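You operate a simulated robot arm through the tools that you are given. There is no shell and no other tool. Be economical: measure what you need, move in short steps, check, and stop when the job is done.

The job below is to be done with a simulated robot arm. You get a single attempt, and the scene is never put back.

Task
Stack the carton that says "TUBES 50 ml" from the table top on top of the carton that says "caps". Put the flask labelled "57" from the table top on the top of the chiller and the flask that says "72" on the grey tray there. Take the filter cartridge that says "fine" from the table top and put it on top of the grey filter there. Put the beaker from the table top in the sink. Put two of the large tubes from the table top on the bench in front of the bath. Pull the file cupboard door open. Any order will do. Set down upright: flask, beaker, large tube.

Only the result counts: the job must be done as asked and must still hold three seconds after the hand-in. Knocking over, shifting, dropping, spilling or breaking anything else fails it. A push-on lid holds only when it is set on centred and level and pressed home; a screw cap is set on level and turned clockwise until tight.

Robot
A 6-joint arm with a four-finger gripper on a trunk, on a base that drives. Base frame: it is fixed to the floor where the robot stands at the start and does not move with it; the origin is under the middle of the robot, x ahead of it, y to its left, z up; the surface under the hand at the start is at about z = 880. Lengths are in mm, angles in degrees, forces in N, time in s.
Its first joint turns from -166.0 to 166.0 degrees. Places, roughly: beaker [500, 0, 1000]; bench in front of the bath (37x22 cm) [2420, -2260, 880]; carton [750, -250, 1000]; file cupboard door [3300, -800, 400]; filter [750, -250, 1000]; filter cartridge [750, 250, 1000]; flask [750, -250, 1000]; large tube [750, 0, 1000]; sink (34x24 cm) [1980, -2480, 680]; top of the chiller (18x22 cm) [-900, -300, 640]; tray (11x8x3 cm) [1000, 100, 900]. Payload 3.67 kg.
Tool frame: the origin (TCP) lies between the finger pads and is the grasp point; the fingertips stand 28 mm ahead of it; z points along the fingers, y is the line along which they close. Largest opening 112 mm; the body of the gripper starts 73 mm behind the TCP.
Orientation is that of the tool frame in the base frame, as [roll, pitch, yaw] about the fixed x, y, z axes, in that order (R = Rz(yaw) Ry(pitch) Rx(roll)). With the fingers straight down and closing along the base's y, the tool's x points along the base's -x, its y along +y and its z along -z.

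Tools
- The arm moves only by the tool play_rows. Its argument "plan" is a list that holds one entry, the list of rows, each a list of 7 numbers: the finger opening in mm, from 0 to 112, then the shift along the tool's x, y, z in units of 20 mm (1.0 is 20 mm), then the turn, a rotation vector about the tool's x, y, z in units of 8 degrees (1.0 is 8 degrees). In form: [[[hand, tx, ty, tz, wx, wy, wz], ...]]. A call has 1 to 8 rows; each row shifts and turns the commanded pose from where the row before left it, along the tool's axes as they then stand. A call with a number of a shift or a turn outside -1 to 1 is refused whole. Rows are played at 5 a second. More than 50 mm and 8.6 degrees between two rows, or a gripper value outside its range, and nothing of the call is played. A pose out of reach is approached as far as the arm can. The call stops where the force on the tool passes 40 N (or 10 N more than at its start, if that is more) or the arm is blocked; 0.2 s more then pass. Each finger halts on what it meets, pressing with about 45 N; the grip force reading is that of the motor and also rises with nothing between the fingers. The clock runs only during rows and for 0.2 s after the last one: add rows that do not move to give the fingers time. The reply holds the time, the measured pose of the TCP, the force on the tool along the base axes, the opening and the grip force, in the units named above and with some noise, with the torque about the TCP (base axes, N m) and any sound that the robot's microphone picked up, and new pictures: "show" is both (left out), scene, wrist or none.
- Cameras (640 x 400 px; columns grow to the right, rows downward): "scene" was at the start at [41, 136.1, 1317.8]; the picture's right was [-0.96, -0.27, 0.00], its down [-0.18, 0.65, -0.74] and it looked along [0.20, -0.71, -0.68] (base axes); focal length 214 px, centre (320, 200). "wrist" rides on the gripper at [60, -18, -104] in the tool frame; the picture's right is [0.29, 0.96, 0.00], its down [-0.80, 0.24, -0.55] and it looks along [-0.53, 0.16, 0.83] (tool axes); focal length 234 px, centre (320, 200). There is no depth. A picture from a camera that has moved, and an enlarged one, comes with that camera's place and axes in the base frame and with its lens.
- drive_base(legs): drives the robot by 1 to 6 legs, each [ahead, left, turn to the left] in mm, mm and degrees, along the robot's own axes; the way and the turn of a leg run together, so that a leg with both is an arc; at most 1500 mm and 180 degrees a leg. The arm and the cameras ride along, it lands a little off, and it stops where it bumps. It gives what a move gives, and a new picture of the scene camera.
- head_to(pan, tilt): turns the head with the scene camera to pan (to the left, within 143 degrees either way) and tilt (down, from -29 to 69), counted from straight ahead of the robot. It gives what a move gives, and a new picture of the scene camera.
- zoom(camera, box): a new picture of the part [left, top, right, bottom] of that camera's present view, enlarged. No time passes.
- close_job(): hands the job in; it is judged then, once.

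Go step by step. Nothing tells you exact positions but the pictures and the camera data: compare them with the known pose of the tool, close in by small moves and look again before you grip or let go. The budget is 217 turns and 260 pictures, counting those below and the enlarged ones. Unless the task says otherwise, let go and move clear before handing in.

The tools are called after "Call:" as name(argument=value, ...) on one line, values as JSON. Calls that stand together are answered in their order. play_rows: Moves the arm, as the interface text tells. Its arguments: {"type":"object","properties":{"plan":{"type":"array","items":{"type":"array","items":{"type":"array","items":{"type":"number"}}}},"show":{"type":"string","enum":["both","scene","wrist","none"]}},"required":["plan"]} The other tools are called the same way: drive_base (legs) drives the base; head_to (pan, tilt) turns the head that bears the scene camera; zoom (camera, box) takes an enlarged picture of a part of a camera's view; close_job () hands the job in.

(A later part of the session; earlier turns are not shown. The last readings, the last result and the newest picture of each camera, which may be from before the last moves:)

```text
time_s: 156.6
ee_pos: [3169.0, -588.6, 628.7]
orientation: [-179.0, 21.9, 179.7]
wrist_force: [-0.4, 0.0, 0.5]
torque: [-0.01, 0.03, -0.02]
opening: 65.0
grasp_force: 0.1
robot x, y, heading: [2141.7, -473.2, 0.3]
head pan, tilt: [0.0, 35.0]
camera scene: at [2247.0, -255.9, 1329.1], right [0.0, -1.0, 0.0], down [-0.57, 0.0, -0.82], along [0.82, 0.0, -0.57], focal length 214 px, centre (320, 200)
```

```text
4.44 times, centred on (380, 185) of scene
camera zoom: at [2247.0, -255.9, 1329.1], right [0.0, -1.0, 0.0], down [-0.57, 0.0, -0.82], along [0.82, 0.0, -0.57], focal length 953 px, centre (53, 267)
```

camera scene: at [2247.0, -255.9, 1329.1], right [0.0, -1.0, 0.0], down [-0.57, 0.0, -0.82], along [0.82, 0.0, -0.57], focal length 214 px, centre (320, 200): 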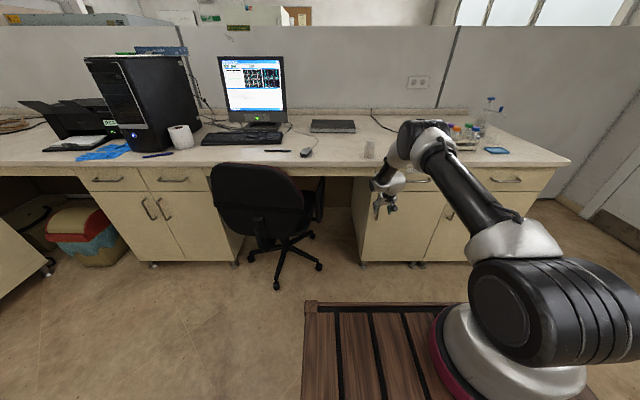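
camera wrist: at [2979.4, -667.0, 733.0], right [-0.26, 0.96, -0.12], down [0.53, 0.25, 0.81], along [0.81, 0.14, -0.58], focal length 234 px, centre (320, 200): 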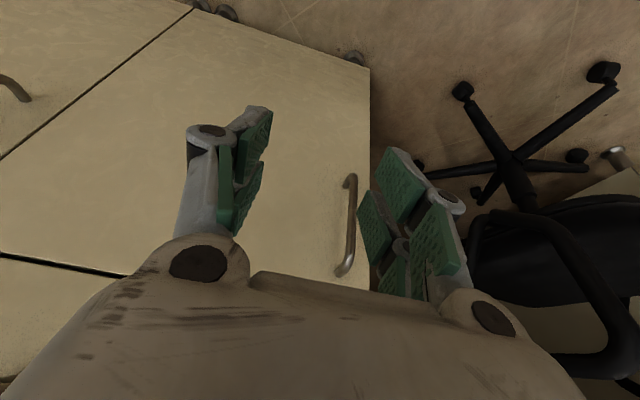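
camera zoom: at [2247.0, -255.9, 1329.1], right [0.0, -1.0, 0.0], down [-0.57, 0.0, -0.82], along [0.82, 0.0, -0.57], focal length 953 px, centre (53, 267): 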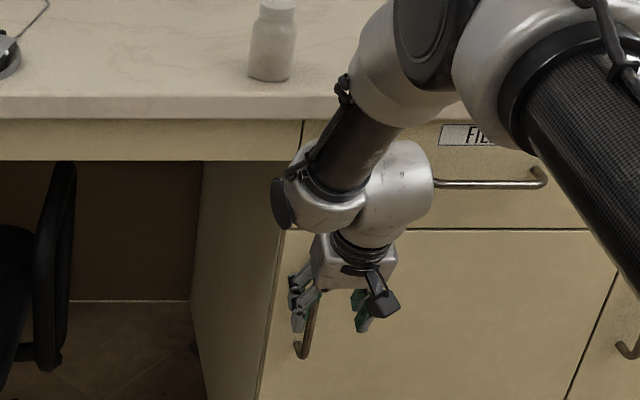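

Call:
play_rows(plan=[[[65, -0.12, 0.15, 0.72, 0, 0, 0], [65, -0.12, 0.15, 0.72, 0, 0, 0]]], show="none")

Call:
drive_base(legs=[[18, 0, 0]])

Call:
zoom(camera="wrist", box=[160, 80, 480, 280])

Call:
zoom(camera="scene", box=[330, 140, 430, 230])

```text
time_s: 157.2
ee_pos: [3184.1, -584.0, 602.3]
orientation: [-178.9, 21.9, 179.8]
wrist_force: [0.1, 0.4, -0.4]
torque: [-0.03, 0.01, 0.01]
opening: 65.0
grasp_force: 0.0
robot x, y, heading: [2142.4, -473.7, 0.3]
head pan, tilt: [0.0, 35.0]
```

```text
time_s: 157.9
ee_pos: [3202.7, -584.0, 602.1]
orientation: [-179.0, 21.9, 179.8]
wrist_force: [0.0, -0.3, 0.1]
torque: [0.0, -0.04, 0.01]
opening: 64.9
grasp_force: 0.1
robot x, y, heading: [2159.9, -470.3, 0.2]
head pan, tilt: [0.0, 35.0]
camera scene: at [2265.4, -255.9, 1329.1], right [0.0, -1.0, 0.0], down [-0.57, 0.0, -0.82], along [0.82, 0.0, -0.57], focal length 214 px, centre (320, 200)
```

scene: 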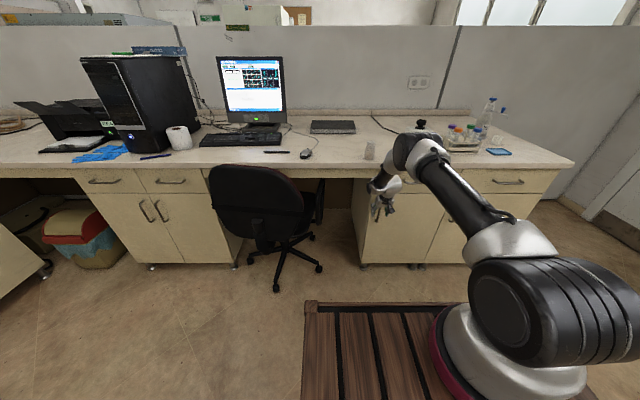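

```text
2.00 times, centred on (320, 180) of wrist
camera zoom: at [3109.1, -599.0, 677.6], right [-0.26, 0.96, -0.12], down [0.54, 0.25, 0.81], along [0.8, 0.14, -0.58], focal length 468 px, centre (320, 240)
```

zoom: 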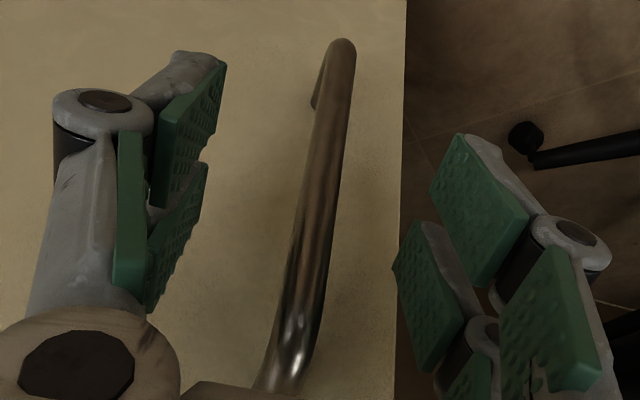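

```text
4.44 times, centred on (380, 185) of scene
camera zoom: at [2265.4, -255.9, 1329.1], right [0.0, -1.0, 0.0], down [-0.57, 0.0, -0.82], along [0.82, 0.0, -0.57], focal length 953 px, centre (53, 267)
```

zoom: 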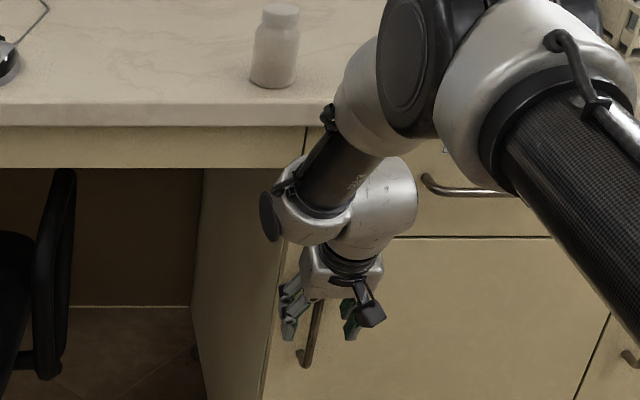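

The bar sits right between the pads. Close the fingers on it.

Call:
play_rows(plan=[[[40, 0, 0, 0, 0, 0, 0], [10, 0, 0, 0, 0, 0, 0], [4, 0, 0, 0, 0, 0, 0], [4, 0, 0, 0, 0, 0, 0]]], show="wrist")

```text
time_s: 158.9
ee_pos: [3202.8, -582.6, 602.6]
orientation: [-179.0, 21.9, 179.8]
wrist_force: [-1.3, 5.3, -2.6]
torque: [0.59, -0.03, 0.03]
opening: 10.5
grasp_force: 44.7
robot x, y, heading: [2161.9, -469.8, 0.3]
head pan, tilt: [0.0, 35.0]
camera wrist: at [3109.0, -598.5, 677.3], right [-0.26, 0.96, -0.12], down [0.54, 0.25, 0.81], along [0.8, 0.14, -0.58], focal length 234 px, centre (320, 200)
```

wrist: 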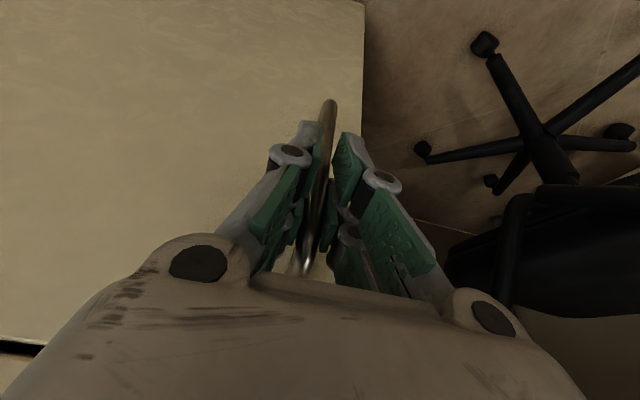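

Call:
drive_base(legs=[[-60, -4, 0]])

```text
time_s: 160.2
ee_pos: [3142.3, -593.6, 603.0]
orientation: [-179.0, 21.9, 179.6]
wrist_force: [0.9, -1.2, -1.1]
torque: [0.16, -0.3, 0.08]
opening: 10.5
grasp_force: 44.9
robot x, y, heading: [2100.1, -478.6, 0.1]
head pan, tilt: [0.0, 35.0]
stopped in leg 1: the force on the tool passed its limit at 42 N (the readings are from after the stop); the commanded pose is now the measured one
camera scene: at [2205.5, -261.0, 1329.1], right [0.0, -1.0, 0.0], down [-0.57, 0.0, -0.82], along [0.82, 0.0, -0.57], focal length 214 px, centre (320, 200)
```

scene: 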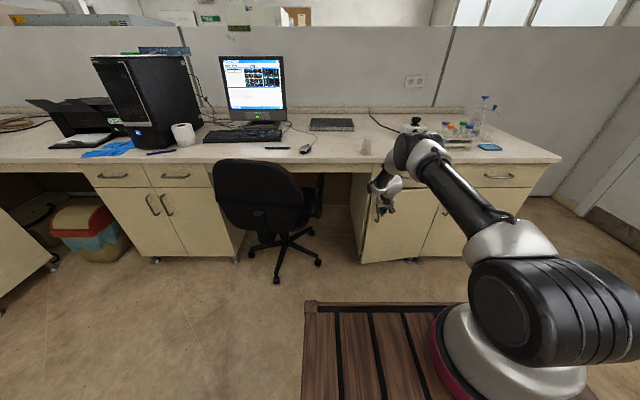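

Door opens. I continue along the arc, turning the tool with the door.

Call:
play_rows(plan=[[[4, 0, 0, 0, -0.375, 0, -0.927]]], show="none")

Call:
drive_base(legs=[[-29, -9, 0], [-27, -13, 0]])

Call:
play_rows(plan=[[[4, 0, 0, 0, -0.375, 0, -0.927]]], show="none")

Call:
drive_base(legs=[[-26, -14, 0], [-25, -17, 0]])

```text
time_s: 160.7
ee_pos: [3142.5, -594.3, 602.5]
orientation: [-179.0, 21.8, -172.5]
wrist_force: [1.4, -9.4, -1.2]
torque: [0.58, -0.17, -0.21]
opening: 10.2
grasp_force: 45.4
robot x, y, heading: [2099.5, -477.1, 0.2]
head pan, tilt: [0.0, 35.0]
```

```text
time_s: 161.9
ee_pos: [3086.8, -614.3, 601.7]
orientation: [-179.0, 21.7, -172.4]
wrist_force: [-0.8, 4.2, 0.5]
torque: [-0.46, -0.54, 0.39]
opening: 10.4
grasp_force: 44.7
robot x, y, heading: [2044.4, -500.5, 0.4]
head pan, tilt: [0.0, 35.0]
camera scene: at [2149.7, -282.8, 1329.0], right [0.0, -1.0, 0.0], down [-0.57, 0.0, -0.82], along [0.82, 0.0, -0.57], focal length 214 px, centre (320, 200)
```

scene: 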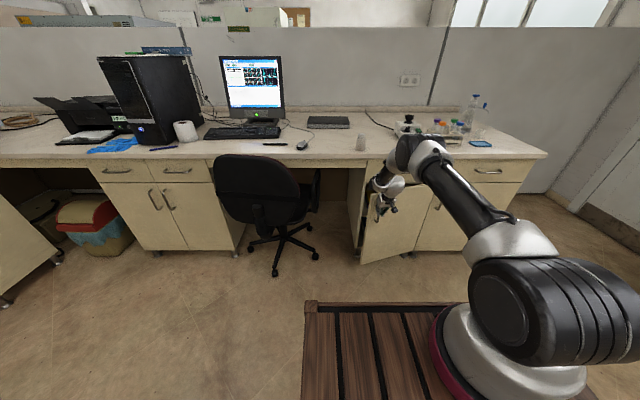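

```text
time_s: 162.3
ee_pos: [3086.5, -615.7, 602.0]
orientation: [-178.9, 21.7, -164.5]
wrist_force: [2.7, -8.4, -3.4]
torque: [0.74, 0.33, -0.2]
opening: 10.4
grasp_force: 45.3
robot x, y, heading: [2042.7, -501.6, 0.3]
head pan, tilt: [0.0, 35.0]
```

```text
time_s: 164.2
ee_pos: [3034.3, -641.6, 603.5]
orientation: [-179.0, 21.5, -164.2]
wrist_force: [-0.2, 0.1, 1.2]
torque: [-0.72, 0.47, 0.22]
opening: 10.8
grasp_force: 45.4
robot x, y, heading: [1993.4, -529.1, 0.4]
head pan, tilt: [0.0, 35.0]
stopped in leg 2: the force on the tool passed its limit at 41 N (the readings are from after the stop); the commanded pose is now the measured one
camera scene: at [2098.4, -313.6, 1329.0], right [0.0, -1.0, 0.0], down [-0.57, 0.0, -0.82], along [0.82, 0.0, -0.57], focal length 214 px, centre (320, 200)
```

scene: 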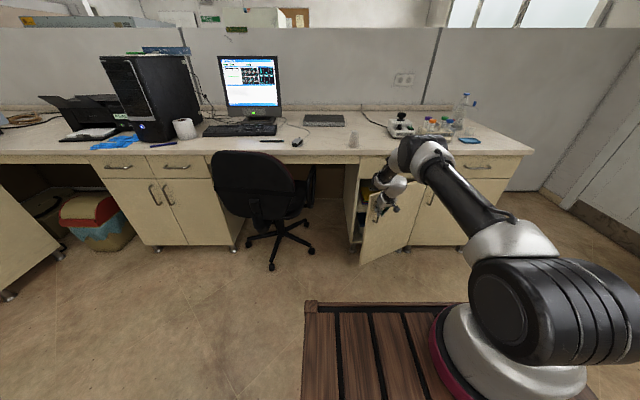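

Call:
play_rows(plan=[[[4, 0, 0, 0, -0.375, 0, -0.927], [4, 0, 0, 0, -0.375, 0, -0.927]]], show="none")

Call:
drive_base(legs=[[-24, -19, 0], [-21, -21, 0]])

Call:
play_rows(plan=[[[4, 0, 0, 0, -0.375, 0, -0.927]]], show="none")

Call:
drive_base(legs=[[-20, -22, 0], [-18, -25, 0]])

```text
time_s: 164.8
ee_pos: [3034.8, -644.1, 602.6]
orientation: [-179.2, 21.4, -148.4]
wrist_force: [7.0, -13.6, -3.0]
torque: [1.4, 0.26, -0.55]
opening: 10.7
grasp_force: 44.6
robot x, y, heading: [1995.1, -528.8, 0.2]
head pan, tilt: [0.0, 35.0]
```

```text
time_s: 166.5
ee_pos: [2989.1, -677.8, 602.1]
orientation: [-179.5, 21.2, -148.1]
wrist_force: [-0.2, 0.9, 3.0]
torque: [0.04, 0.26, -0.01]
opening: 10.4
grasp_force: 45.3
robot x, y, heading: [1950.1, -571.1, 0.1]
head pan, tilt: [0.0, 35.0]
stopped in leg 2: the force on the tool passed its limit at 42 N (the readings are from after the stop); the commanded pose is now the measured one
camera scene: at [2053.1, -353.3, 1329.1], right [0.0, -1.0, 0.0], down [-0.57, 0.0, -0.82], along [0.82, 0.0, -0.57], focal length 214 px, centre (320, 200)
```

scene: 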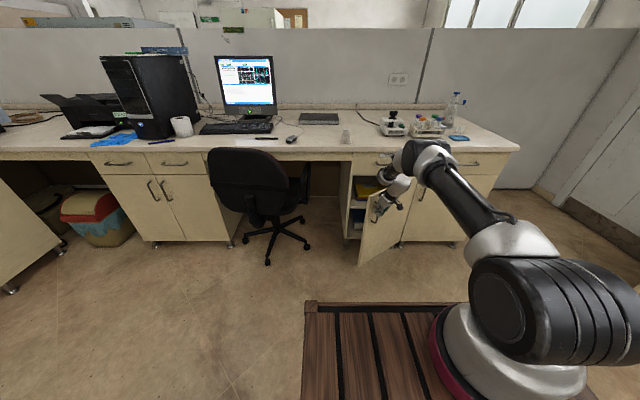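

```text
time_s: 166.9
ee_pos: [2989.3, -679.4, 601.9]
orientation: [-179.7, 21.2, -140.2]
wrist_force: [3.8, -5.9, 3.2]
torque: [1.28, 0.27, -0.44]
opening: 10.3
grasp_force: 45.1
robot x, y, heading: [1948.2, -572.9, 0.0]
head pan, tilt: [0.0, 35.0]
```

```text
time_s: 168.2
ee_pos: [2954.2, -712.5, 602.8]
orientation: [179.8, 21.0, -140.1]
wrist_force: [-2.7, 2.5, 6.1]
torque: [-0.08, 0.14, 0.03]
opening: 10.4
grasp_force: 45.3
robot x, y, heading: [1913.1, -609.6, 0.3]
head pan, tilt: [0.0, 35.0]
stopped in leg 2: the force on the tool passed its limit at 42 N (the readings are from after the stop); the commanded pose is now the measured one
camera scene: at [2020.2, -392.3, 1329.1], right [0.0, -1.0, 0.0], down [-0.57, 0.0, -0.82], along [0.82, 0.0, -0.57], focal length 214 px, centre (320, 200)
```

scene: 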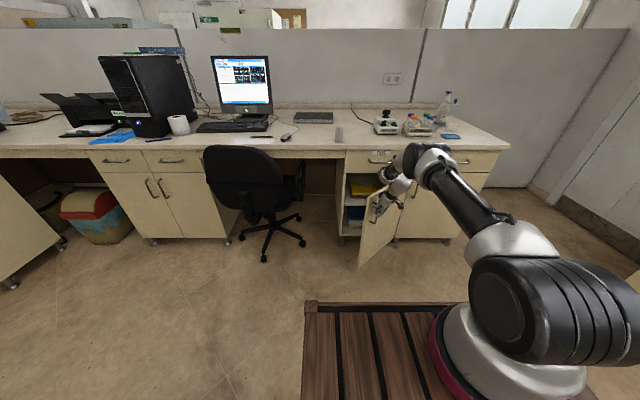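

Call:
drive_base(legs=[[-17, -21, 0], [-15, -22, 0]])

Call:
play_rows(plan=[[[4, 0, 0, 0, -0.36, 0, -0.93]]], show="none")

Call:
drive_base(legs=[[-14, -23, 0], [-12, -24, 0]])

Call:
play_rows(plan=[[[4, 0, 0, 0, -0.36, 0, -0.93]]], show="none")

Call:
drive_base(legs=[[-10, -25, 0], [-9, -25, 0]])

```text
time_s: 169.5
ee_pos: [2920.7, -754.0, 601.6]
orientation: [179.8, 21.0, -140.0]
wrist_force: [-23.9, 18.9, 12.5]
torque: [-0.7, -1.28, 0.64]
opening: 10.7
grasp_force: 45.3
robot x, y, heading: [1882.4, -651.9, 0.3]
head pan, tilt: [0.0, 35.0]
camera scene: at [1987.3, -435.1, 1329.1], right [0.01, -1.0, 0.0], down [-0.57, 0.0, -0.82], along [0.82, 0.0, -0.57], focal length 214 px, centre (320, 200)
```

scene: 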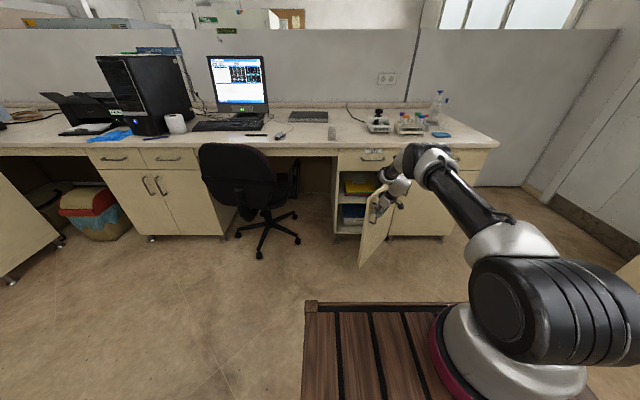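

```text
time_s: 169.9
ee_pos: [2923.0, -754.9, 601.7]
orientation: [179.8, 21.0, -132.0]
wrist_force: [0.5, 0.3, 6.8]
torque: [-0.33, 0.09, -0.07]
opening: 10.5
grasp_force: 45.0
robot x, y, heading: [1882.5, -650.7, 0.3]
head pan, tilt: [0.0, 35.0]
```

```text
time_s: 171.1
ee_pos: [2893.8, -800.8, 600.2]
orientation: [179.7, 20.9, -132.3]
wrist_force: [-29.6, 18.0, 14.6]
torque: [-0.56, -1.36, 0.6]
opening: 10.3
grasp_force: 44.5
robot x, y, heading: [1856.6, -701.8, 0.4]
head pan, tilt: [0.0, 35.0]
camera scene: at [1961.0, -482.5, 1329.1], right [0.0, -1.0, 0.0], down [-0.57, 0.0, -0.82], along [0.82, 0.0, -0.57], focal length 214 px, centre (320, 200)
```

scene: 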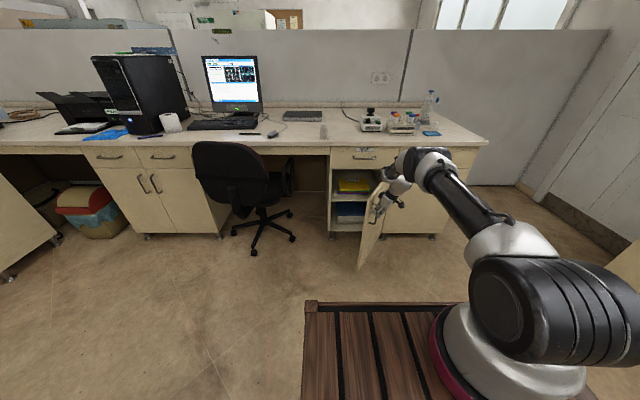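

```text
time_s: 171.5
ee_pos: [2895.3, -801.0, 601.0]
orientation: [179.7, 21.0, -124.1]
wrist_force: [-1.9, 0.1, 8.0]
torque: [-0.24, -0.13, -0.04]
opening: 10.3
grasp_force: 45.1
robot x, y, heading: [1853.8, -697.6, 0.1]
head pan, tilt: [0.0, 35.0]
```

```text
time_s: 173.2
ee_pos: [2873.4, -849.7, 599.9]
orientation: [179.2, 20.9, -123.9]
wrist_force: [-7.1, 3.5, 8.5]
torque: [-1.24, -0.66, 0.18]
opening: 10.5
grasp_force: 45.3
robot x, y, heading: [1837.9, -749.8, 0.5]
head pan, tilt: [0.0, 35.0]
stopped in leg 2: the force on the tool passed its limit at 41 N (the readings are from after the stop); the commanded pose is now the measured one
camera scene: at [1942.6, -532.9, 1329.1], right [0.0, -1.0, 0.0], down [-0.57, 0.0, -0.82], along [0.82, 0.0, -0.57], focal length 214 px, centre (320, 200)
```

scene: 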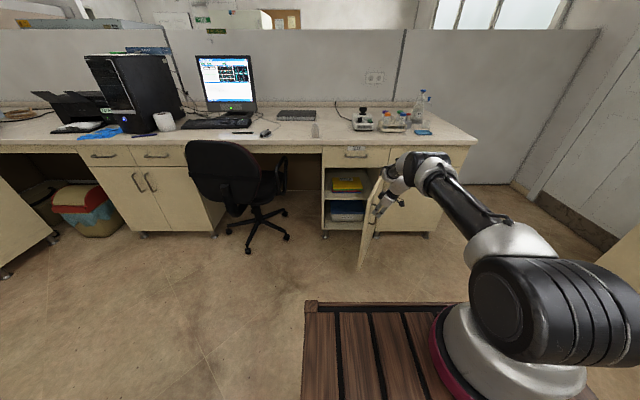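

Door is open about 70°. Release and withdraw.

Call:
play_rows(plan=[[[30, 0, 0, 0, 0, 0, 0], [60, 0, 0, 0, 0, 0, 0], [60, 0, 0, 0, 0, 0, 0], [60, 0.93, 0, -0.36, 0, 0, 0], [60, 0.93, 0, -0.36, 0, 0, 0], [60, 0.93, 0, -0.36, 0, 0, 0], [60, 0.93, 0, -0.36, 0, 0, 0], [60, 0.93, 0, -0.36, 0, 0, 0]]], show="both")

```text
time_s: 175.0
ee_pos: [2819.2, -934.2, 600.1]
orientation: [179.4, 20.9, -124.1]
wrist_force: [-0.1, 0.4, 0.1]
torque: [-0.01, 0.02, 0.05]
opening: 60.0
grasp_force: 0.1
robot x, y, heading: [1837.9, -752.6, 0.3]
head pan, tilt: [0.0, 35.0]
camera scene: at [1943.1, -533.0, 1329.0], right [0.01, -1.0, 0.0], down [-0.57, 0.0, -0.82], along [0.82, 0.0, -0.57], focal length 214 px, centre (320, 200)
camera wrist: at [2784.3, -1020.5, 675.8], right [-0.95, 0.31, -0.09], down [0.11, 0.58, 0.8], along [0.3, 0.75, -0.59], focal length 234 px, centre (320, 200)
```

scene: 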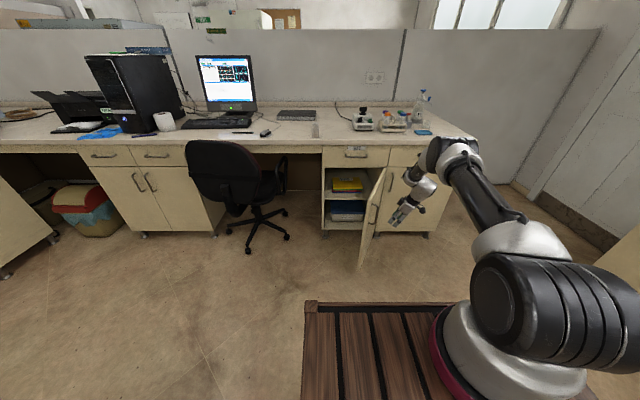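
wrist: 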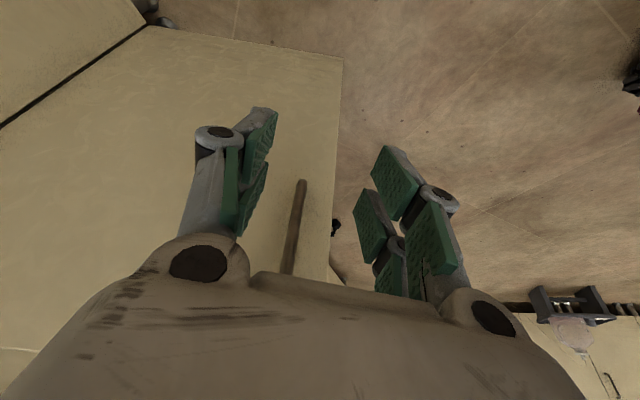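

Call:
play_rows(plan=[[[60, -0.36, 0, -0.93, 0, 0, 0], [60, -0.36, 0, -0.93, 0.36, 0, 0.93], [60, -0.36, 0, -0.93, 0.36, 0, 0.93], [60, -0.36, 0, -0.93, 0.36, 0, 0.93], [60, -0.36, 0, -0.93, 0.36, 0, 0.93], [60, -0.36, 0, -0.93, 0.36, 0, 0.93], [60, -0.36, 0, -0.93, 0.36, 0, 0.93], [60, -0.36, 0, -0.93, 0.36, 0, 0.93]]], show="none")

Call:
play_rows(plan=[[[60, -0.36, 0, -0.93, 0, 0, 0], [60, -0.36, 0, -0.93, 0, 0, 0], [60, -0.36, 0, -0.93, 0, 0, 0], [60, -0.36, 0, -0.93, 0, 0, 0], [60, -0.36, 0, -0.93, 0, 0, 0], [60, 0, 0, -1, 0, 1, 0], [60, 0, 0, -1, 0, 1, 0], [60, 0, 0, -1, 0, 0.6, 0]]], show="none")

Call:
play_rows(plan=[[[60, 1, 0, -1, 0, 0, 0], [60, 1, 0, -1, 0, 0, 0], [60, 1, 0, -1, 0, 0, 0], [60, 1, 0, -1, 0, 0, 0], [60, 1, 0, -1, 0, 0, 0], [60, 1, 0, -1, 0, 0, 0], [60, 1, 0, -1, 0, 0, 0], [60, 1, 0, -1, 0, 0, 0]]], show="scene")

```text
time_s: 176.8
ee_pos: [2820.1, -935.5, 759.6]
orientation: [179.9, 20.4, -179.7]
wrist_force: [-1.1, 0.2, -0.4]
torque: [0.01, 0.03, 0.02]
opening: 60.2
grasp_force: 0.0
robot x, y, heading: [1838.3, -746.7, 0.4]
head pan, tilt: [0.0, 35.0]
```

```text
time_s: 178.6
ee_pos: [2808.9, -934.4, 917.4]
orientation: [179.9, -0.5, -179.6]
wrist_force: [-0.4, 0.0, 0.0]
torque: [0.01, 0.01, -0.02]
opening: 60.2
grasp_force: 0.2
robot x, y, heading: [1833.4, -748.6, 0.6]
head pan, tilt: [0.0, 35.0]
```

```text
time_s: 180.4
ee_pos: [2651.7, -935.9, 1079.2]
orientation: [-180.0, -0.5, -179.6]
wrist_force: [0.4, 0.1, -1.0]
torque: [-0.01, 0.05, -0.04]
opening: 59.9
grasp_force: 0.0
robot x, y, heading: [1840.5, -748.8, 0.3]
head pan, tilt: [0.0, 35.0]
camera scene: at [1943.5, -533.2, 1329.0], right [0.0, -1.0, 0.0], down [-0.57, 0.0, -0.82], along [0.82, 0.0, -0.57], focal length 214 px, centre (320, 200)
```

scene: 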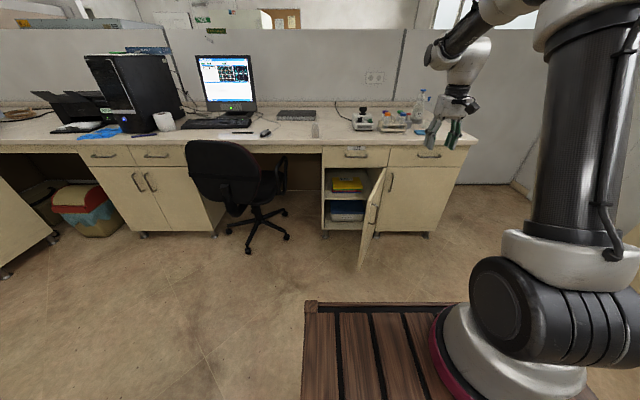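

Door remains open. Next fetch tube 61 at (1092,-382) from the table's right side.

Call:
drive_base(legs=[[60, 180, 0], [0, 0, 179.5]])

Call:
zoom(camera="wrist", box=[0, 0, 640, 400])

```text
time_s: 189.3
ee_pos: [1085.2, -373.2, 1079.2]
orientation: [180.0, -0.4, -0.4]
wrist_force: [0.1, -0.3, -0.1]
torque: [0.0, -0.02, 0.0]
opening: 60.1
grasp_force: 0.0
robot x, y, heading: [1897.3, -575.2, 179.7]
head pan, tilt: [0.0, 35.0]
camera scene: at [1785.5, -784.4, 1329.1], right [0.01, 1.0, 0.0], down [0.57, -0.01, -0.82], along [-0.82, 0.01, -0.57], focal length 214 px, centre (320, 200)
```

scene: 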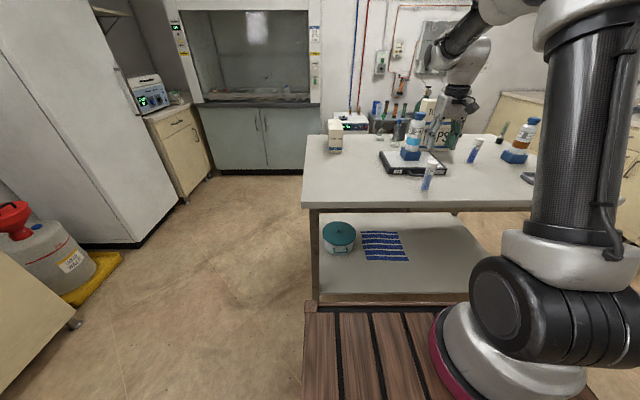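

```text
1.00 times, centred on (320, 200) of wrist (not enlarged: the box is as wide or as high as the picture)
camera zoom: at [1146.5, -355.8, 1184.0], right [0.28, -0.96, 0.0], down [-0.8, -0.23, 0.55], along [-0.53, -0.16, -0.84], focal length 234 px, centre (320, 200)
```

zoom: 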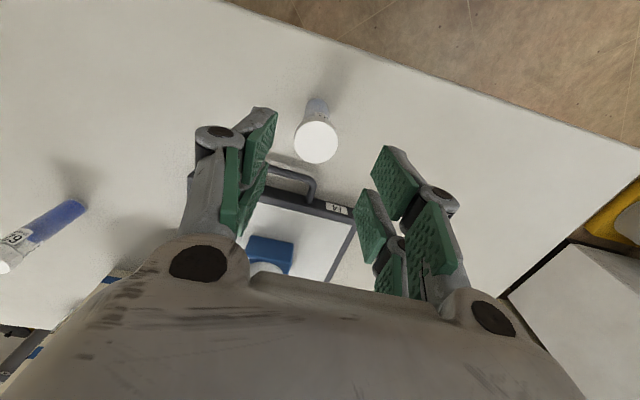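

Call:
play_rows(plan=[[[65, -0.1, 0, 1, 0, 0, 0], [65, 0, 0, 1, 0, 0, 0], [65, 0, 0, 1, 0, 0, 0]]], show="wrist")

```text
time_s: 190.1
ee_pos: [1084.7, -374.5, 1019.5]
orientation: [179.9, -0.3, -0.4]
wrist_force: [-0.9, -0.3, -0.1]
torque: [0.01, 0.0, 0.0]
opening: 65.1
grasp_force: 0.1
robot x, y, heading: [1897.8, -573.5, 179.5]
head pan, tilt: [0.0, 35.0]
camera wrist: at [1144.9, -356.5, 1123.2], right [0.28, -0.96, 0.0], down [-0.8, -0.23, 0.55], along [-0.53, -0.16, -0.84], focal length 234 px, centre (320, 200)
```

wrist: 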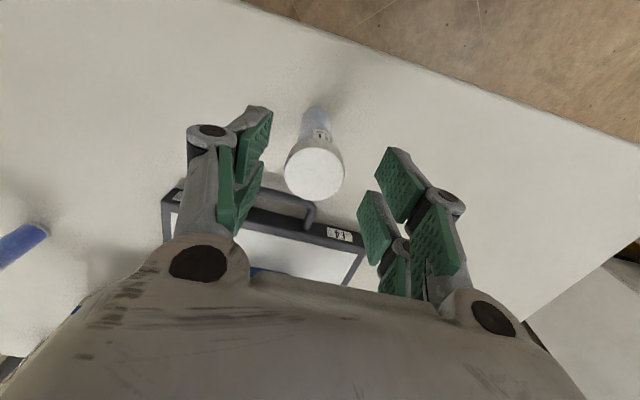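

Call:
play_rows(plan=[[[65, 0, 0, 1, 0, 0, 0], [65, 0, 0, 1, 0, 0, 0], [65, 0, 0, 1, 0, 0, 0], [65, 0, 0, 0.7, 0, 0, 0], [40, 0, 0, 0, 0, 0, 0], [20, 0, 0, 0, 0, 0, 0], [20, 0, 0, 0, 0, 0, 0]]], show="wrist")

Call:
play_rows(plan=[[[20, 0, 0, -1, 0, 0, 0], [20, 0, 0, -1, 0, 0, 0], [20, 0, 0, -1, 0, 0, 0], [20, 0, 0, -1, 0, 0, 0], [20, 0, 0, -1, 0, 0, 0], [20, 0, 0, -1, 0, 0, 0], [20, 0, 0, -1, 0, 0, 0], [20, 0, 0, -1, 0, 0, 0]]], show="scene")

```text
time_s: 191.7
ee_pos: [1085.7, -374.3, 943.9]
orientation: [180.0, -0.4, -0.4]
wrist_force: [-0.7, 0.9, 1.4]
torque: [0.01, 0.01, -0.04]
opening: 26.4
grasp_force: 44.9
robot x, y, heading: [1898.8, -571.7, 179.4]
head pan, tilt: [0.0, 35.0]
camera wrist: at [1146.1, -355.6, 1049.8], right [0.28, -0.96, 0.0], down [-0.8, -0.23, 0.55], along [-0.53, -0.16, -0.84], focal length 234 px, centre (320, 200)
```

wrist: 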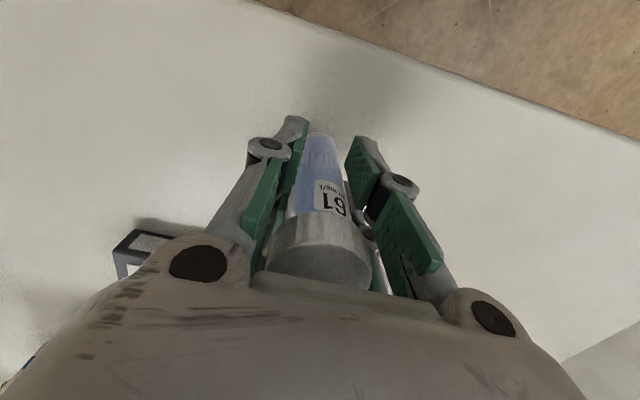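

```text
time_s: 193.5
ee_pos: [1084.5, -375.4, 1103.7]
orientation: [-180.0, -0.5, -0.3]
wrist_force: [-0.1, -0.5, -0.6]
torque: [0.01, -0.04, 0.01]
opening: 26.3
grasp_force: 45.4
robot x, y, heading: [1895.5, -571.2, 179.4]
head pan, tilt: [0.0, 35.0]
camera scene: at [1785.4, -784.4, 1329.1], right [0.01, 1.0, 0.0], down [0.57, -0.01, -0.82], along [-0.82, 0.01, -0.57], focal length 214 px, centre (320, 200)
```

scene: 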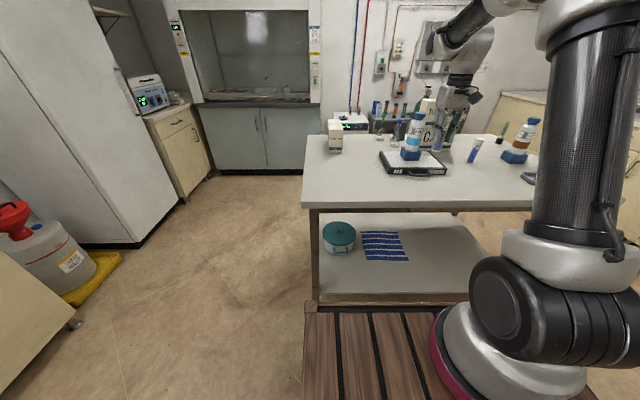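

Call:
drive_base(legs=[[-150, 0, 0], [0, 0, 90.4], [400, 510, 0]])

```text
time_s: 201.8
ee_pos: [2329.7, -1795.9, 1105.1]
orientation: [179.8, -0.5, 88.7]
wrist_force: [0.2, -0.9, -1.2]
torque: [0.02, -0.01, 0.01]
opening: 26.3
grasp_force: 45.1
robot x, y, heading: [2542.6, -985.1, -91.4]
head pan, tilt: [0.0, 35.0]
camera scene: at [2750.5, -1097.0, 1329.1], right [-1.0, 0.02, 0.0], down [0.01, 0.57, -0.82], along [-0.02, -0.82, -0.57], focal length 214 px, centre (320, 200)
```

scene: 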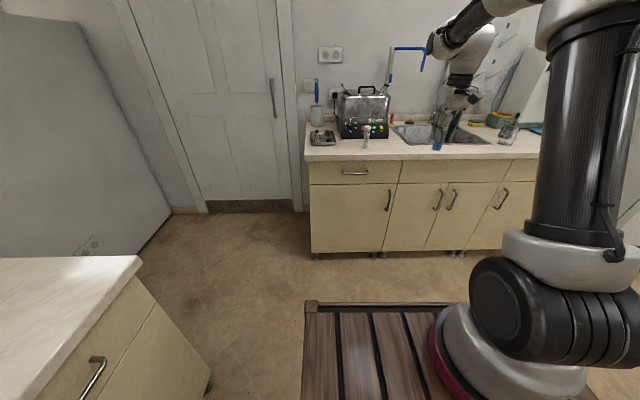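

Call:
drive_base(legs=[[430, 45, 0.6]])

Call:
zoom(camera="wrist", box=[0, 0, 640, 400])

```text
time_s: 204.5
ee_pos: [2370.1, -2231.8, 1106.0]
orientation: [179.9, -0.4, 88.9]
wrist_force: [0.0, -0.2, -1.0]
torque: [0.0, -0.01, 0.02]
opening: 26.2
grasp_force: 44.8
robot x, y, heading: [2575.5, -1418.0, -91.1]
head pan, tilt: [0.0, 35.0]
camera scene: at [2786.8, -1528.8, 1329.1], right [-1.0, 0.02, 0.0], down [0.01, 0.57, -0.82], along [-0.02, -0.82, -0.57], focal length 214 px, centre (320, 200)
```

scene: 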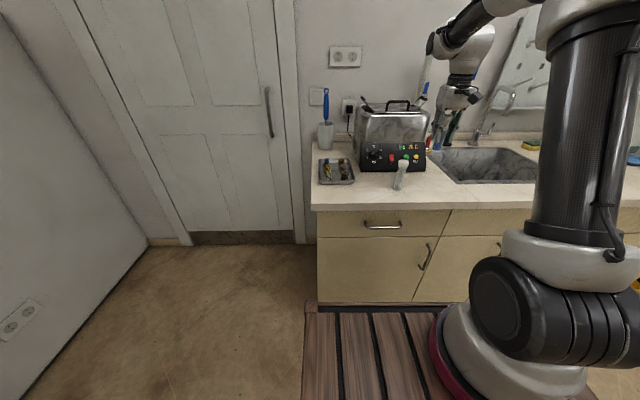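

```text
1.00 times, centred on (320, 200) of wrist (not enlarged: the box is as wide or as high as the picture)
camera zoom: at [2355.0, -2169.8, 1209.7], right [0.96, 0.27, 0.0], down [0.23, -0.8, 0.55], along [0.15, -0.53, -0.84], focal length 234 px, centre (320, 200)
```

zoom: 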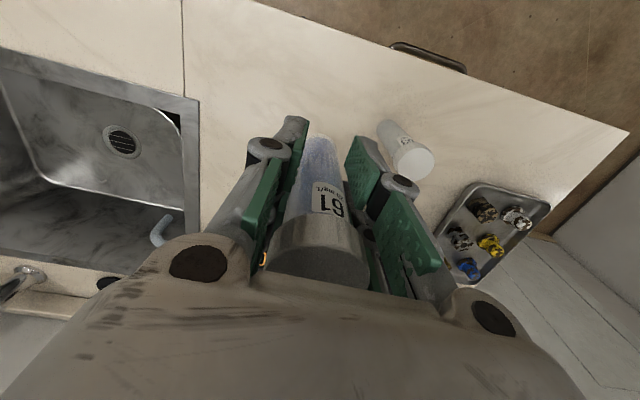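

Call:
play_rows(plan=[[[20, 0, 0, 1, 0, 0, 0], [20, 0, 0, 1, 0, 0, 0], [20, 0, 0, 1, 0, 0, 0], [20, 0, 0, 1, 0, 0, 0], [20, 0, 0, 1, 0, 0, 0], [20, 0, 0, 1, 0, 0, 0], [20, 0, 0, 1, 0, 0, 0], [20, 0, 0, 0.7, 0, 0, 0]]], show="none")

Call:
play_rows(plan=[[[20, 0, 0, 0.12, 0, 0, 0], [20, 0, 0, 0.12, 0, 0, 0], [20, 0, 0, 0.08, 0, 0, 0]]], show="none")

```text
time_s: 206.3
ee_pos: [2370.8, -2229.6, 950.2]
orientation: [179.9, -0.5, 89.0]
wrist_force: [-0.6, 0.1, 0.2]
torque: [-0.02, -0.01, 0.0]
opening: 26.4
grasp_force: 44.7
robot x, y, heading: [2577.0, -1412.8, -90.9]
head pan, tilt: [0.0, 35.0]
```

```text
time_s: 207.1
ee_pos: [2370.7, -2228.7, 945.6]
orientation: [179.9, -0.4, 88.9]
wrist_force: [0.6, 1.2, 4.3]
torque: [0.01, -0.04, 0.03]
opening: 26.4
grasp_force: 44.9
robot x, y, heading: [2572.5, -1417.2, -91.2]
head pan, tilt: [0.0, 35.0]
```

Touching. Release and rise.

Call:
play_rows(plan=[[[40, 0, 0, 0, 0, 0, 0], [65, 0, 0, 0, 0, 0, 0], [65, 0, 0, 0, 0, 0, 0], [65, 0, 0, -1, 0, 0, 0], [65, 0, 0, -1, 0, 0, 0], [65, 0, 0, -1, 0, 0, 0], [65, 0, 0, -1, 0, 0, 0], [65, 0, 0, -1, 0, 0, 0]]], show="wrist")

Call:
zoom(camera="scene", box=[300, 60, 560, 220])

```text
time_s: 208.9
ee_pos: [2371.0, -2229.1, 1046.3]
orientation: [179.9, -0.3, 89.1]
wrist_force: [-0.5, -0.1, 0.5]
torque: [0.03, 0.0, -0.02]
opening: 65.0
grasp_force: 0.0
robot x, y, heading: [2573.8, -1416.6, -91.1]
head pan, tilt: [0.0, 35.0]
camera wrist: at [2355.3, -2168.9, 1149.9], right [0.96, 0.27, 0.0], down [0.23, -0.81, 0.55], along [0.15, -0.53, -0.84], focal length 234 px, centre (320, 200)
```

wrist: 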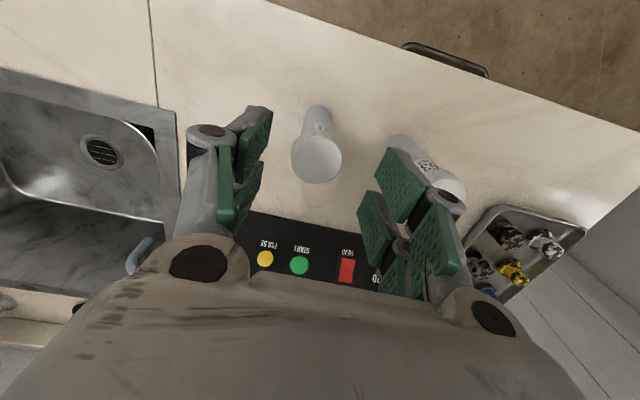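

```text
2.46 times, centred on (430, 140) of scene
camera zoom: at [2786.7, -1528.9, 1329.1], right [-1.0, 0.02, 0.0], down [0.01, 0.57, -0.82], along [-0.02, -0.82, -0.57], focal length 528 px, centre (49, 348)
```

zoom: 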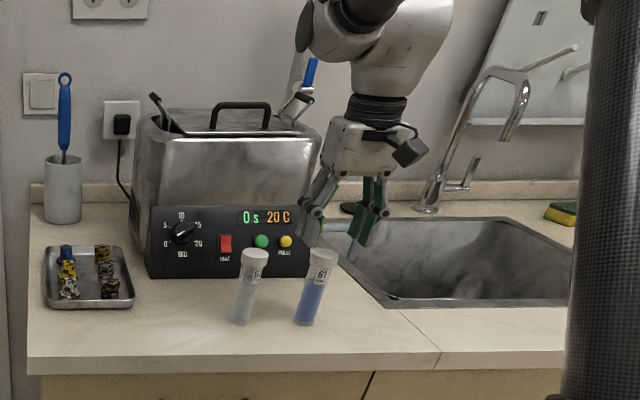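

Both tubes stand in front of the bath. I raise the arm and head back for flask 57, approaching from the table's right (-y) side.

Call:
play_rows(plan=[[[65, 0, 0, -1, 0, 0, 0], [65, 1, 0, -1, 0, 0, 0], [65, 1, 0, -1, 0, 0, 0], [65, 1, 0, -1, 0, 0, 0], [65, 1, 0, -1, 0, 0, 0], [65, 1, 0, -1, 0, 0, 0], [65, 1, 0, -1, 0, 0, 0], [65, 1, 0, -1, 0, 0, 0]]], show="none")

Call:
drive_base(legs=[[-150, -250, 1], [0, 0, -90], [1300, 150, 0]])

```text
time_s: 210.7
ee_pos: [2370.9, -2089.5, 1203.5]
orientation: [179.9, -0.5, 89.1]
wrist_force: [0.6, 0.0, -0.2]
torque: [0.05, 0.0, 0.0]
opening: 65.2
grasp_force: 0.2
robot x, y, heading: [2575.9, -1415.2, -91.0]
head pan, tilt: [0.0, 35.0]
```

```text
time_s: 222.6
ee_pos: [360.4, -1241.3, 1204.3]
orientation: [179.9, -0.5, 1.2]
wrist_force: [0.7, 0.3, 0.4]
torque: [-0.01, 0.02, 0.01]
opening: 65.2
grasp_force: 0.0
robot x, y, heading: [1043.5, -1415.4, -178.9]
head pan, tilt: [0.0, 35.0]
camera scene: at [934.5, -1635.2, 1329.1], right [-0.02, 1.0, 0.0], down [0.57, 0.01, -0.82], along [-0.82, -0.02, -0.57], focal length 214 px, centre (320, 200)
```

scene: 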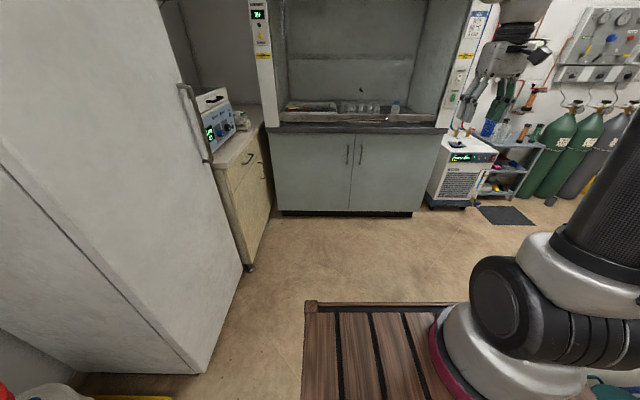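

Call:
drive_base(legs=[[0, 0, -91], [140, 660, 0]])

Call:
zoom(camera="wrist", box=[0, 0, 640, 400])

```text
time_s: 230.4
ee_pos: [592.5, -582.1, 1204.3]
orientation: [179.9, -0.3, -92.2]
wrist_force: [-0.2, 0.2, -0.3]
torque: [0.01, 0.02, 0.02]
opening: 64.7
grasp_force: 0.1
robot x, y, heading: [372.1, -1252.4, 87.6]
head pan, tilt: [0.0, 35.0]
camera scene: at [161.9, -1132.6, 1329.1], right [1.0, -0.04, 0.0], down [-0.02, -0.57, -0.82], along [0.03, 0.82, -0.57], focal length 214 px, centre (320, 200)
```

scene: 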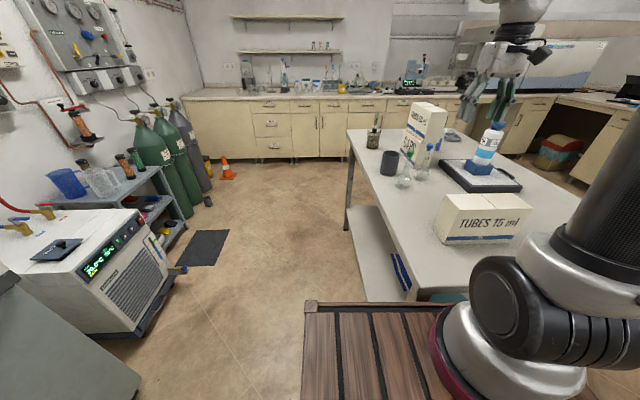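

```text
1.00 times, centred on (320, 200) of wrist (not enlarged: the box is as wide or as high as the picture)
camera zoom: at [610.1, -641.4, 1309.2], right [-0.97, -0.25, 0.0], down [-0.21, 0.81, 0.55], along [-0.14, 0.53, -0.84], focal length 234 px, centre (320, 200)
```

zoom: 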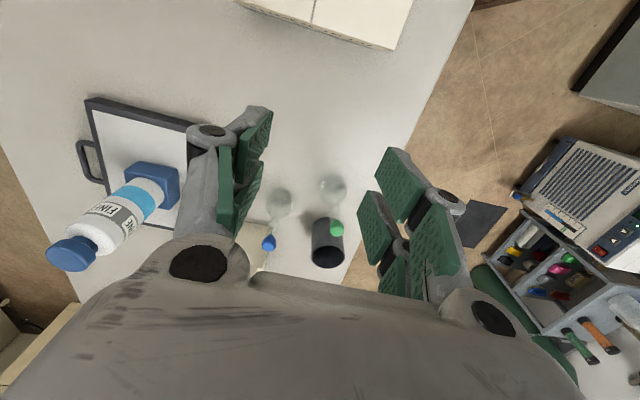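

Call:
play_rows(plan=[[[70, -1, 0.45, 0.3, 0, 0, 0], [70, -1, 0.45, 0.3, 0, 0, 0], [70, -1, 0.45, 0.3, 0, 0, 0], [70, -1, 0.45, 0.3, 0, 0, 0], [70, -1, 0.45, 0.3, 0, 0, 0], [70, -1, 0.45, 0.3, 0, 0, 0], [70, -1, 0.45, 0.3, 0, 0, 0], [70, -1, 0.45, 0.3, 0, 0, 0]]], show="wrist")

Call:
zoom(camera="wrist", box=[240, 100, 400, 200])

```text
time_s: 232.2
ee_pos: [527.3, -420.2, 1155.5]
orientation: [179.9, -0.3, -92.2]
wrist_force: [0.5, -1.0, -0.1]
torque: [0.04, 0.05, 0.03]
opening: 69.8
grasp_force: 0.0
robot x, y, heading: [374.5, -1248.0, 87.7]
head pan, tilt: [0.0, 35.0]
camera wrist: at [544.7, -479.9, 1261.8], right [-0.97, -0.25, 0.0], down [-0.21, 0.81, 0.55], along [-0.14, 0.53, -0.84], focal length 234 px, centre (320, 200)
```

wrist: 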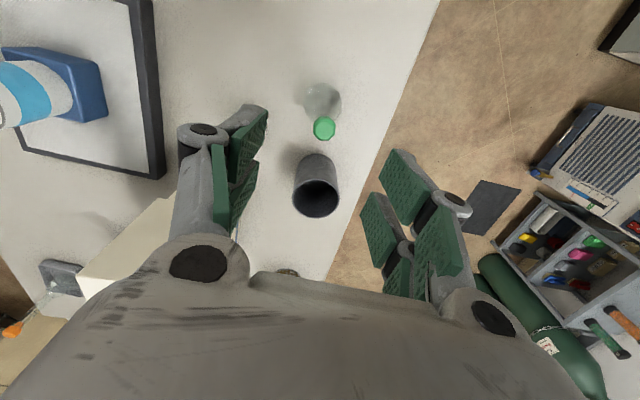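

```text
4.00 times, centred on (320, 150) of wrist
camera zoom: at [544.7, -479.9, 1261.8], right [-0.97, -0.25, 0.0], down [-0.21, 0.81, 0.55], along [-0.14, 0.53, -0.84], focal length 937 px, centre (320, 400)
```

zoom: 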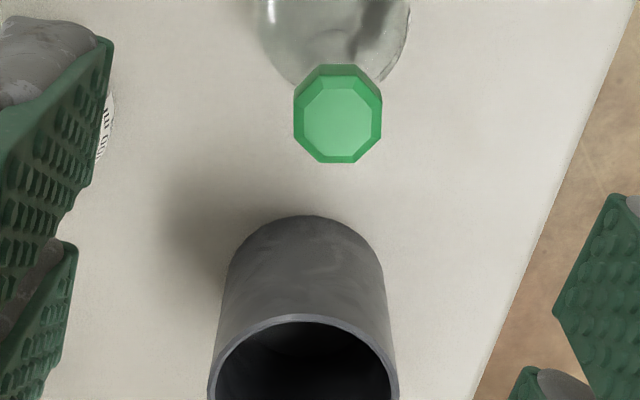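

Call:
play_rows(plan=[[[70, -0.3, 0.2, 1, 0, 0, 0], [70, 0, 0, 1, 0, 0, 0], [70, 0, 0, 1, 0, 0, 0], [70, 0, 0, 1, 0, 0, 0], [70, 0, 0, 1, 0, 0, 0]]], show="wrist")

```text
time_s: 233.4
ee_pos: [523.7, -414.3, 1055.6]
orientation: [179.9, -0.4, -92.2]
wrist_force: [0.7, 0.7, 0.6]
torque: [0.01, -0.03, -0.03]
opening: 70.0
grasp_force: 0.1
robot x, y, heading: [373.5, -1252.6, 87.8]
head pan, tilt: [0.0, 35.0]
camera wrist: at [541.0, -473.6, 1160.1], right [-0.97, -0.25, 0.0], down [-0.21, 0.81, 0.55], along [-0.14, 0.53, -0.84], focal length 234 px, centre (320, 200)
```

wrist: 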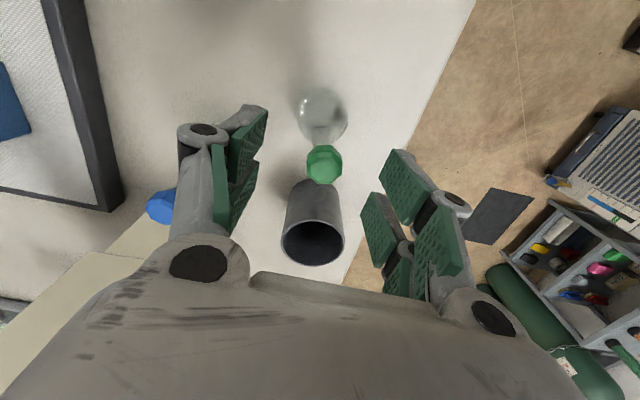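

Call:
play_rows(plan=[[[70, -0.18, 0.1, 1, 0, 0, 0], [70, 0, 0, 1, 0, 0, 0], [70, 0, 0, 1, 0, 0, 0], [70, 0, 0, 1, 0, 0, 0], [70, 0, 0, 0.4, 0, 0, 0], [35, 0, 0, 0, 0, 0, 0], [8, 0, 0, 0, 0, 0, 0], [8, 0, 0, 0, 0, 0, 0]]], show="both")

Call:
zoom(camera="scene", box=[350, 90, 470, 200])

```text
time_s: 235.2
ee_pos: [522.9, -410.6, 968.6]
orientation: [179.9, -0.1, -92.2]
wrist_force: [-0.4, -6.5, 26.0]
torque: [-0.39, -0.09, 0.0]
opening: 19.6
grasp_force: 44.8
robot x, y, heading: [374.3, -1249.3, 87.6]
head pan, tilt: [0.0, 35.0]
camera scene: at [161.7, -1133.8, 1329.1], right [1.0, -0.04, 0.0], down [-0.02, -0.57, -0.82], along [0.03, 0.82, -0.57], focal length 214 px, centre (320, 200)
camera wrist: at [539.6, -470.6, 1073.9], right [-0.97, -0.25, 0.0], down [-0.21, 0.81, 0.55], along [-0.14, 0.53, -0.83], focal length 234 px, centre (320, 200)
```

scene: 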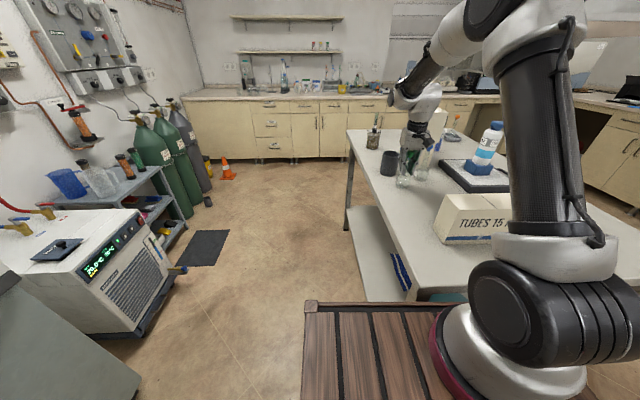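
wrist: 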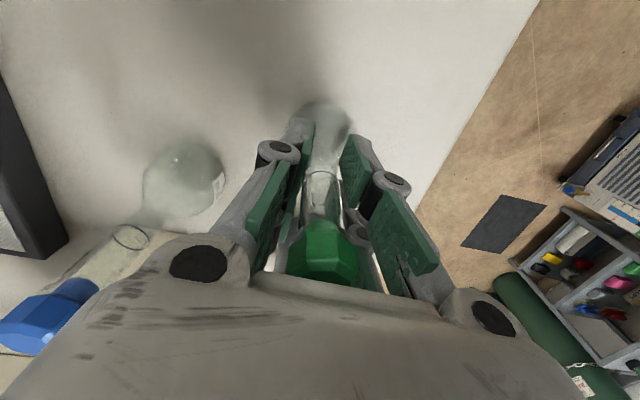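

```text
3.64 times, centred on (410, 145) of scene
camera zoom: at [161.7, -1133.8, 1329.1], right [1.0, -0.04, 0.0], down [-0.02, -0.57, -0.82], along [0.03, 0.82, -0.57], focal length 780 px, centre (-7, 400)
```

zoom: 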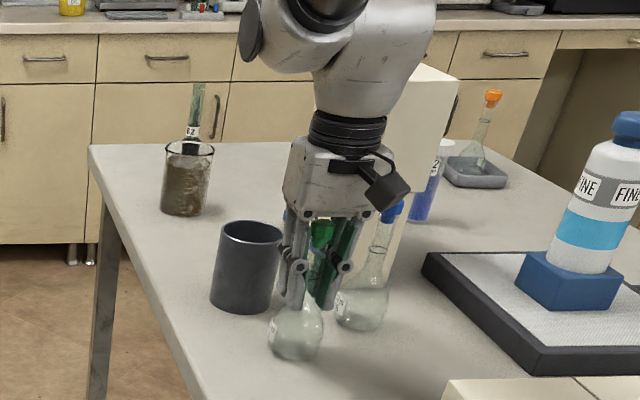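

The tips seem to press on the flask's shoulder; I reopen, rise 10 mm and regrip.

Call:
play_rows(plan=[[[40, 0, 0, 0, 0, 0, 0], [40, 0, 0, -0.5, 0, 0, 0], [8, 0, 0, 0, 0, 0, 0], [8, 0, 0, 0, 0, 0, 0], [8, 0, 0, 0, 0, 0, 0]]], show="wrist")

Call:
zoom(camera="scene", box=[350, 90, 470, 200])

```text
time_s: 236.4
ee_pos: [523.1, -409.3, 978.0]
orientation: [179.9, -0.4, -92.2]
wrist_force: [-0.6, 0.4, -0.6]
torque: [-0.01, 0.0, 0.03]
opening: 17.9
grasp_force: 45.0
robot x, y, heading: [373.9, -1249.1, 87.8]
head pan, tilt: [0.0, 35.0]
camera wrist: at [539.6, -469.7, 1082.1], right [-0.97, -0.25, 0.0], down [-0.21, 0.81, 0.55], along [-0.14, 0.53, -0.84], focal length 234 px, centre (320, 200)
```

wrist: 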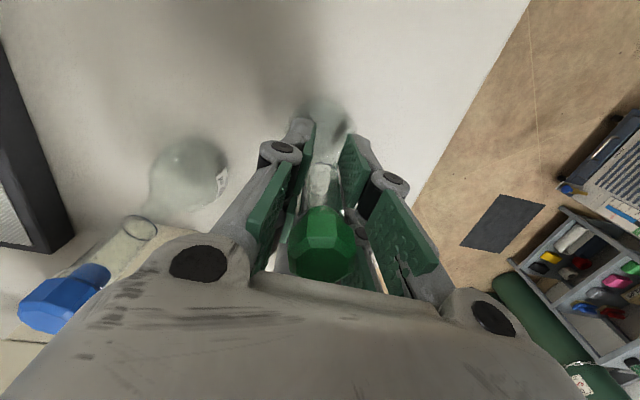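

```text
3.64 times, centred on (410, 145) of scene
camera zoom: at [161.9, -1132.5, 1329.1], right [1.0, -0.04, 0.0], down [-0.02, -0.57, -0.82], along [0.03, 0.82, -0.57], focal length 780 px, centre (-7, 400)
```

zoom: 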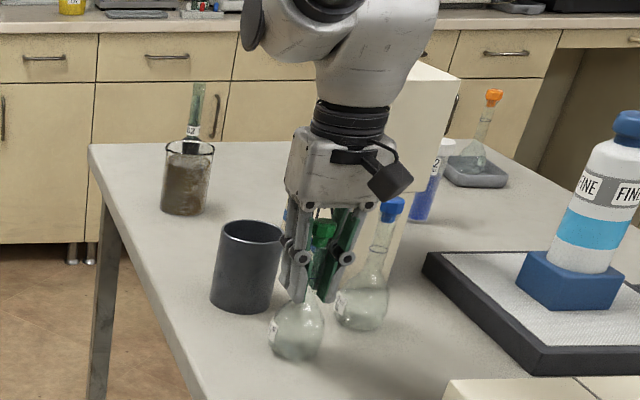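

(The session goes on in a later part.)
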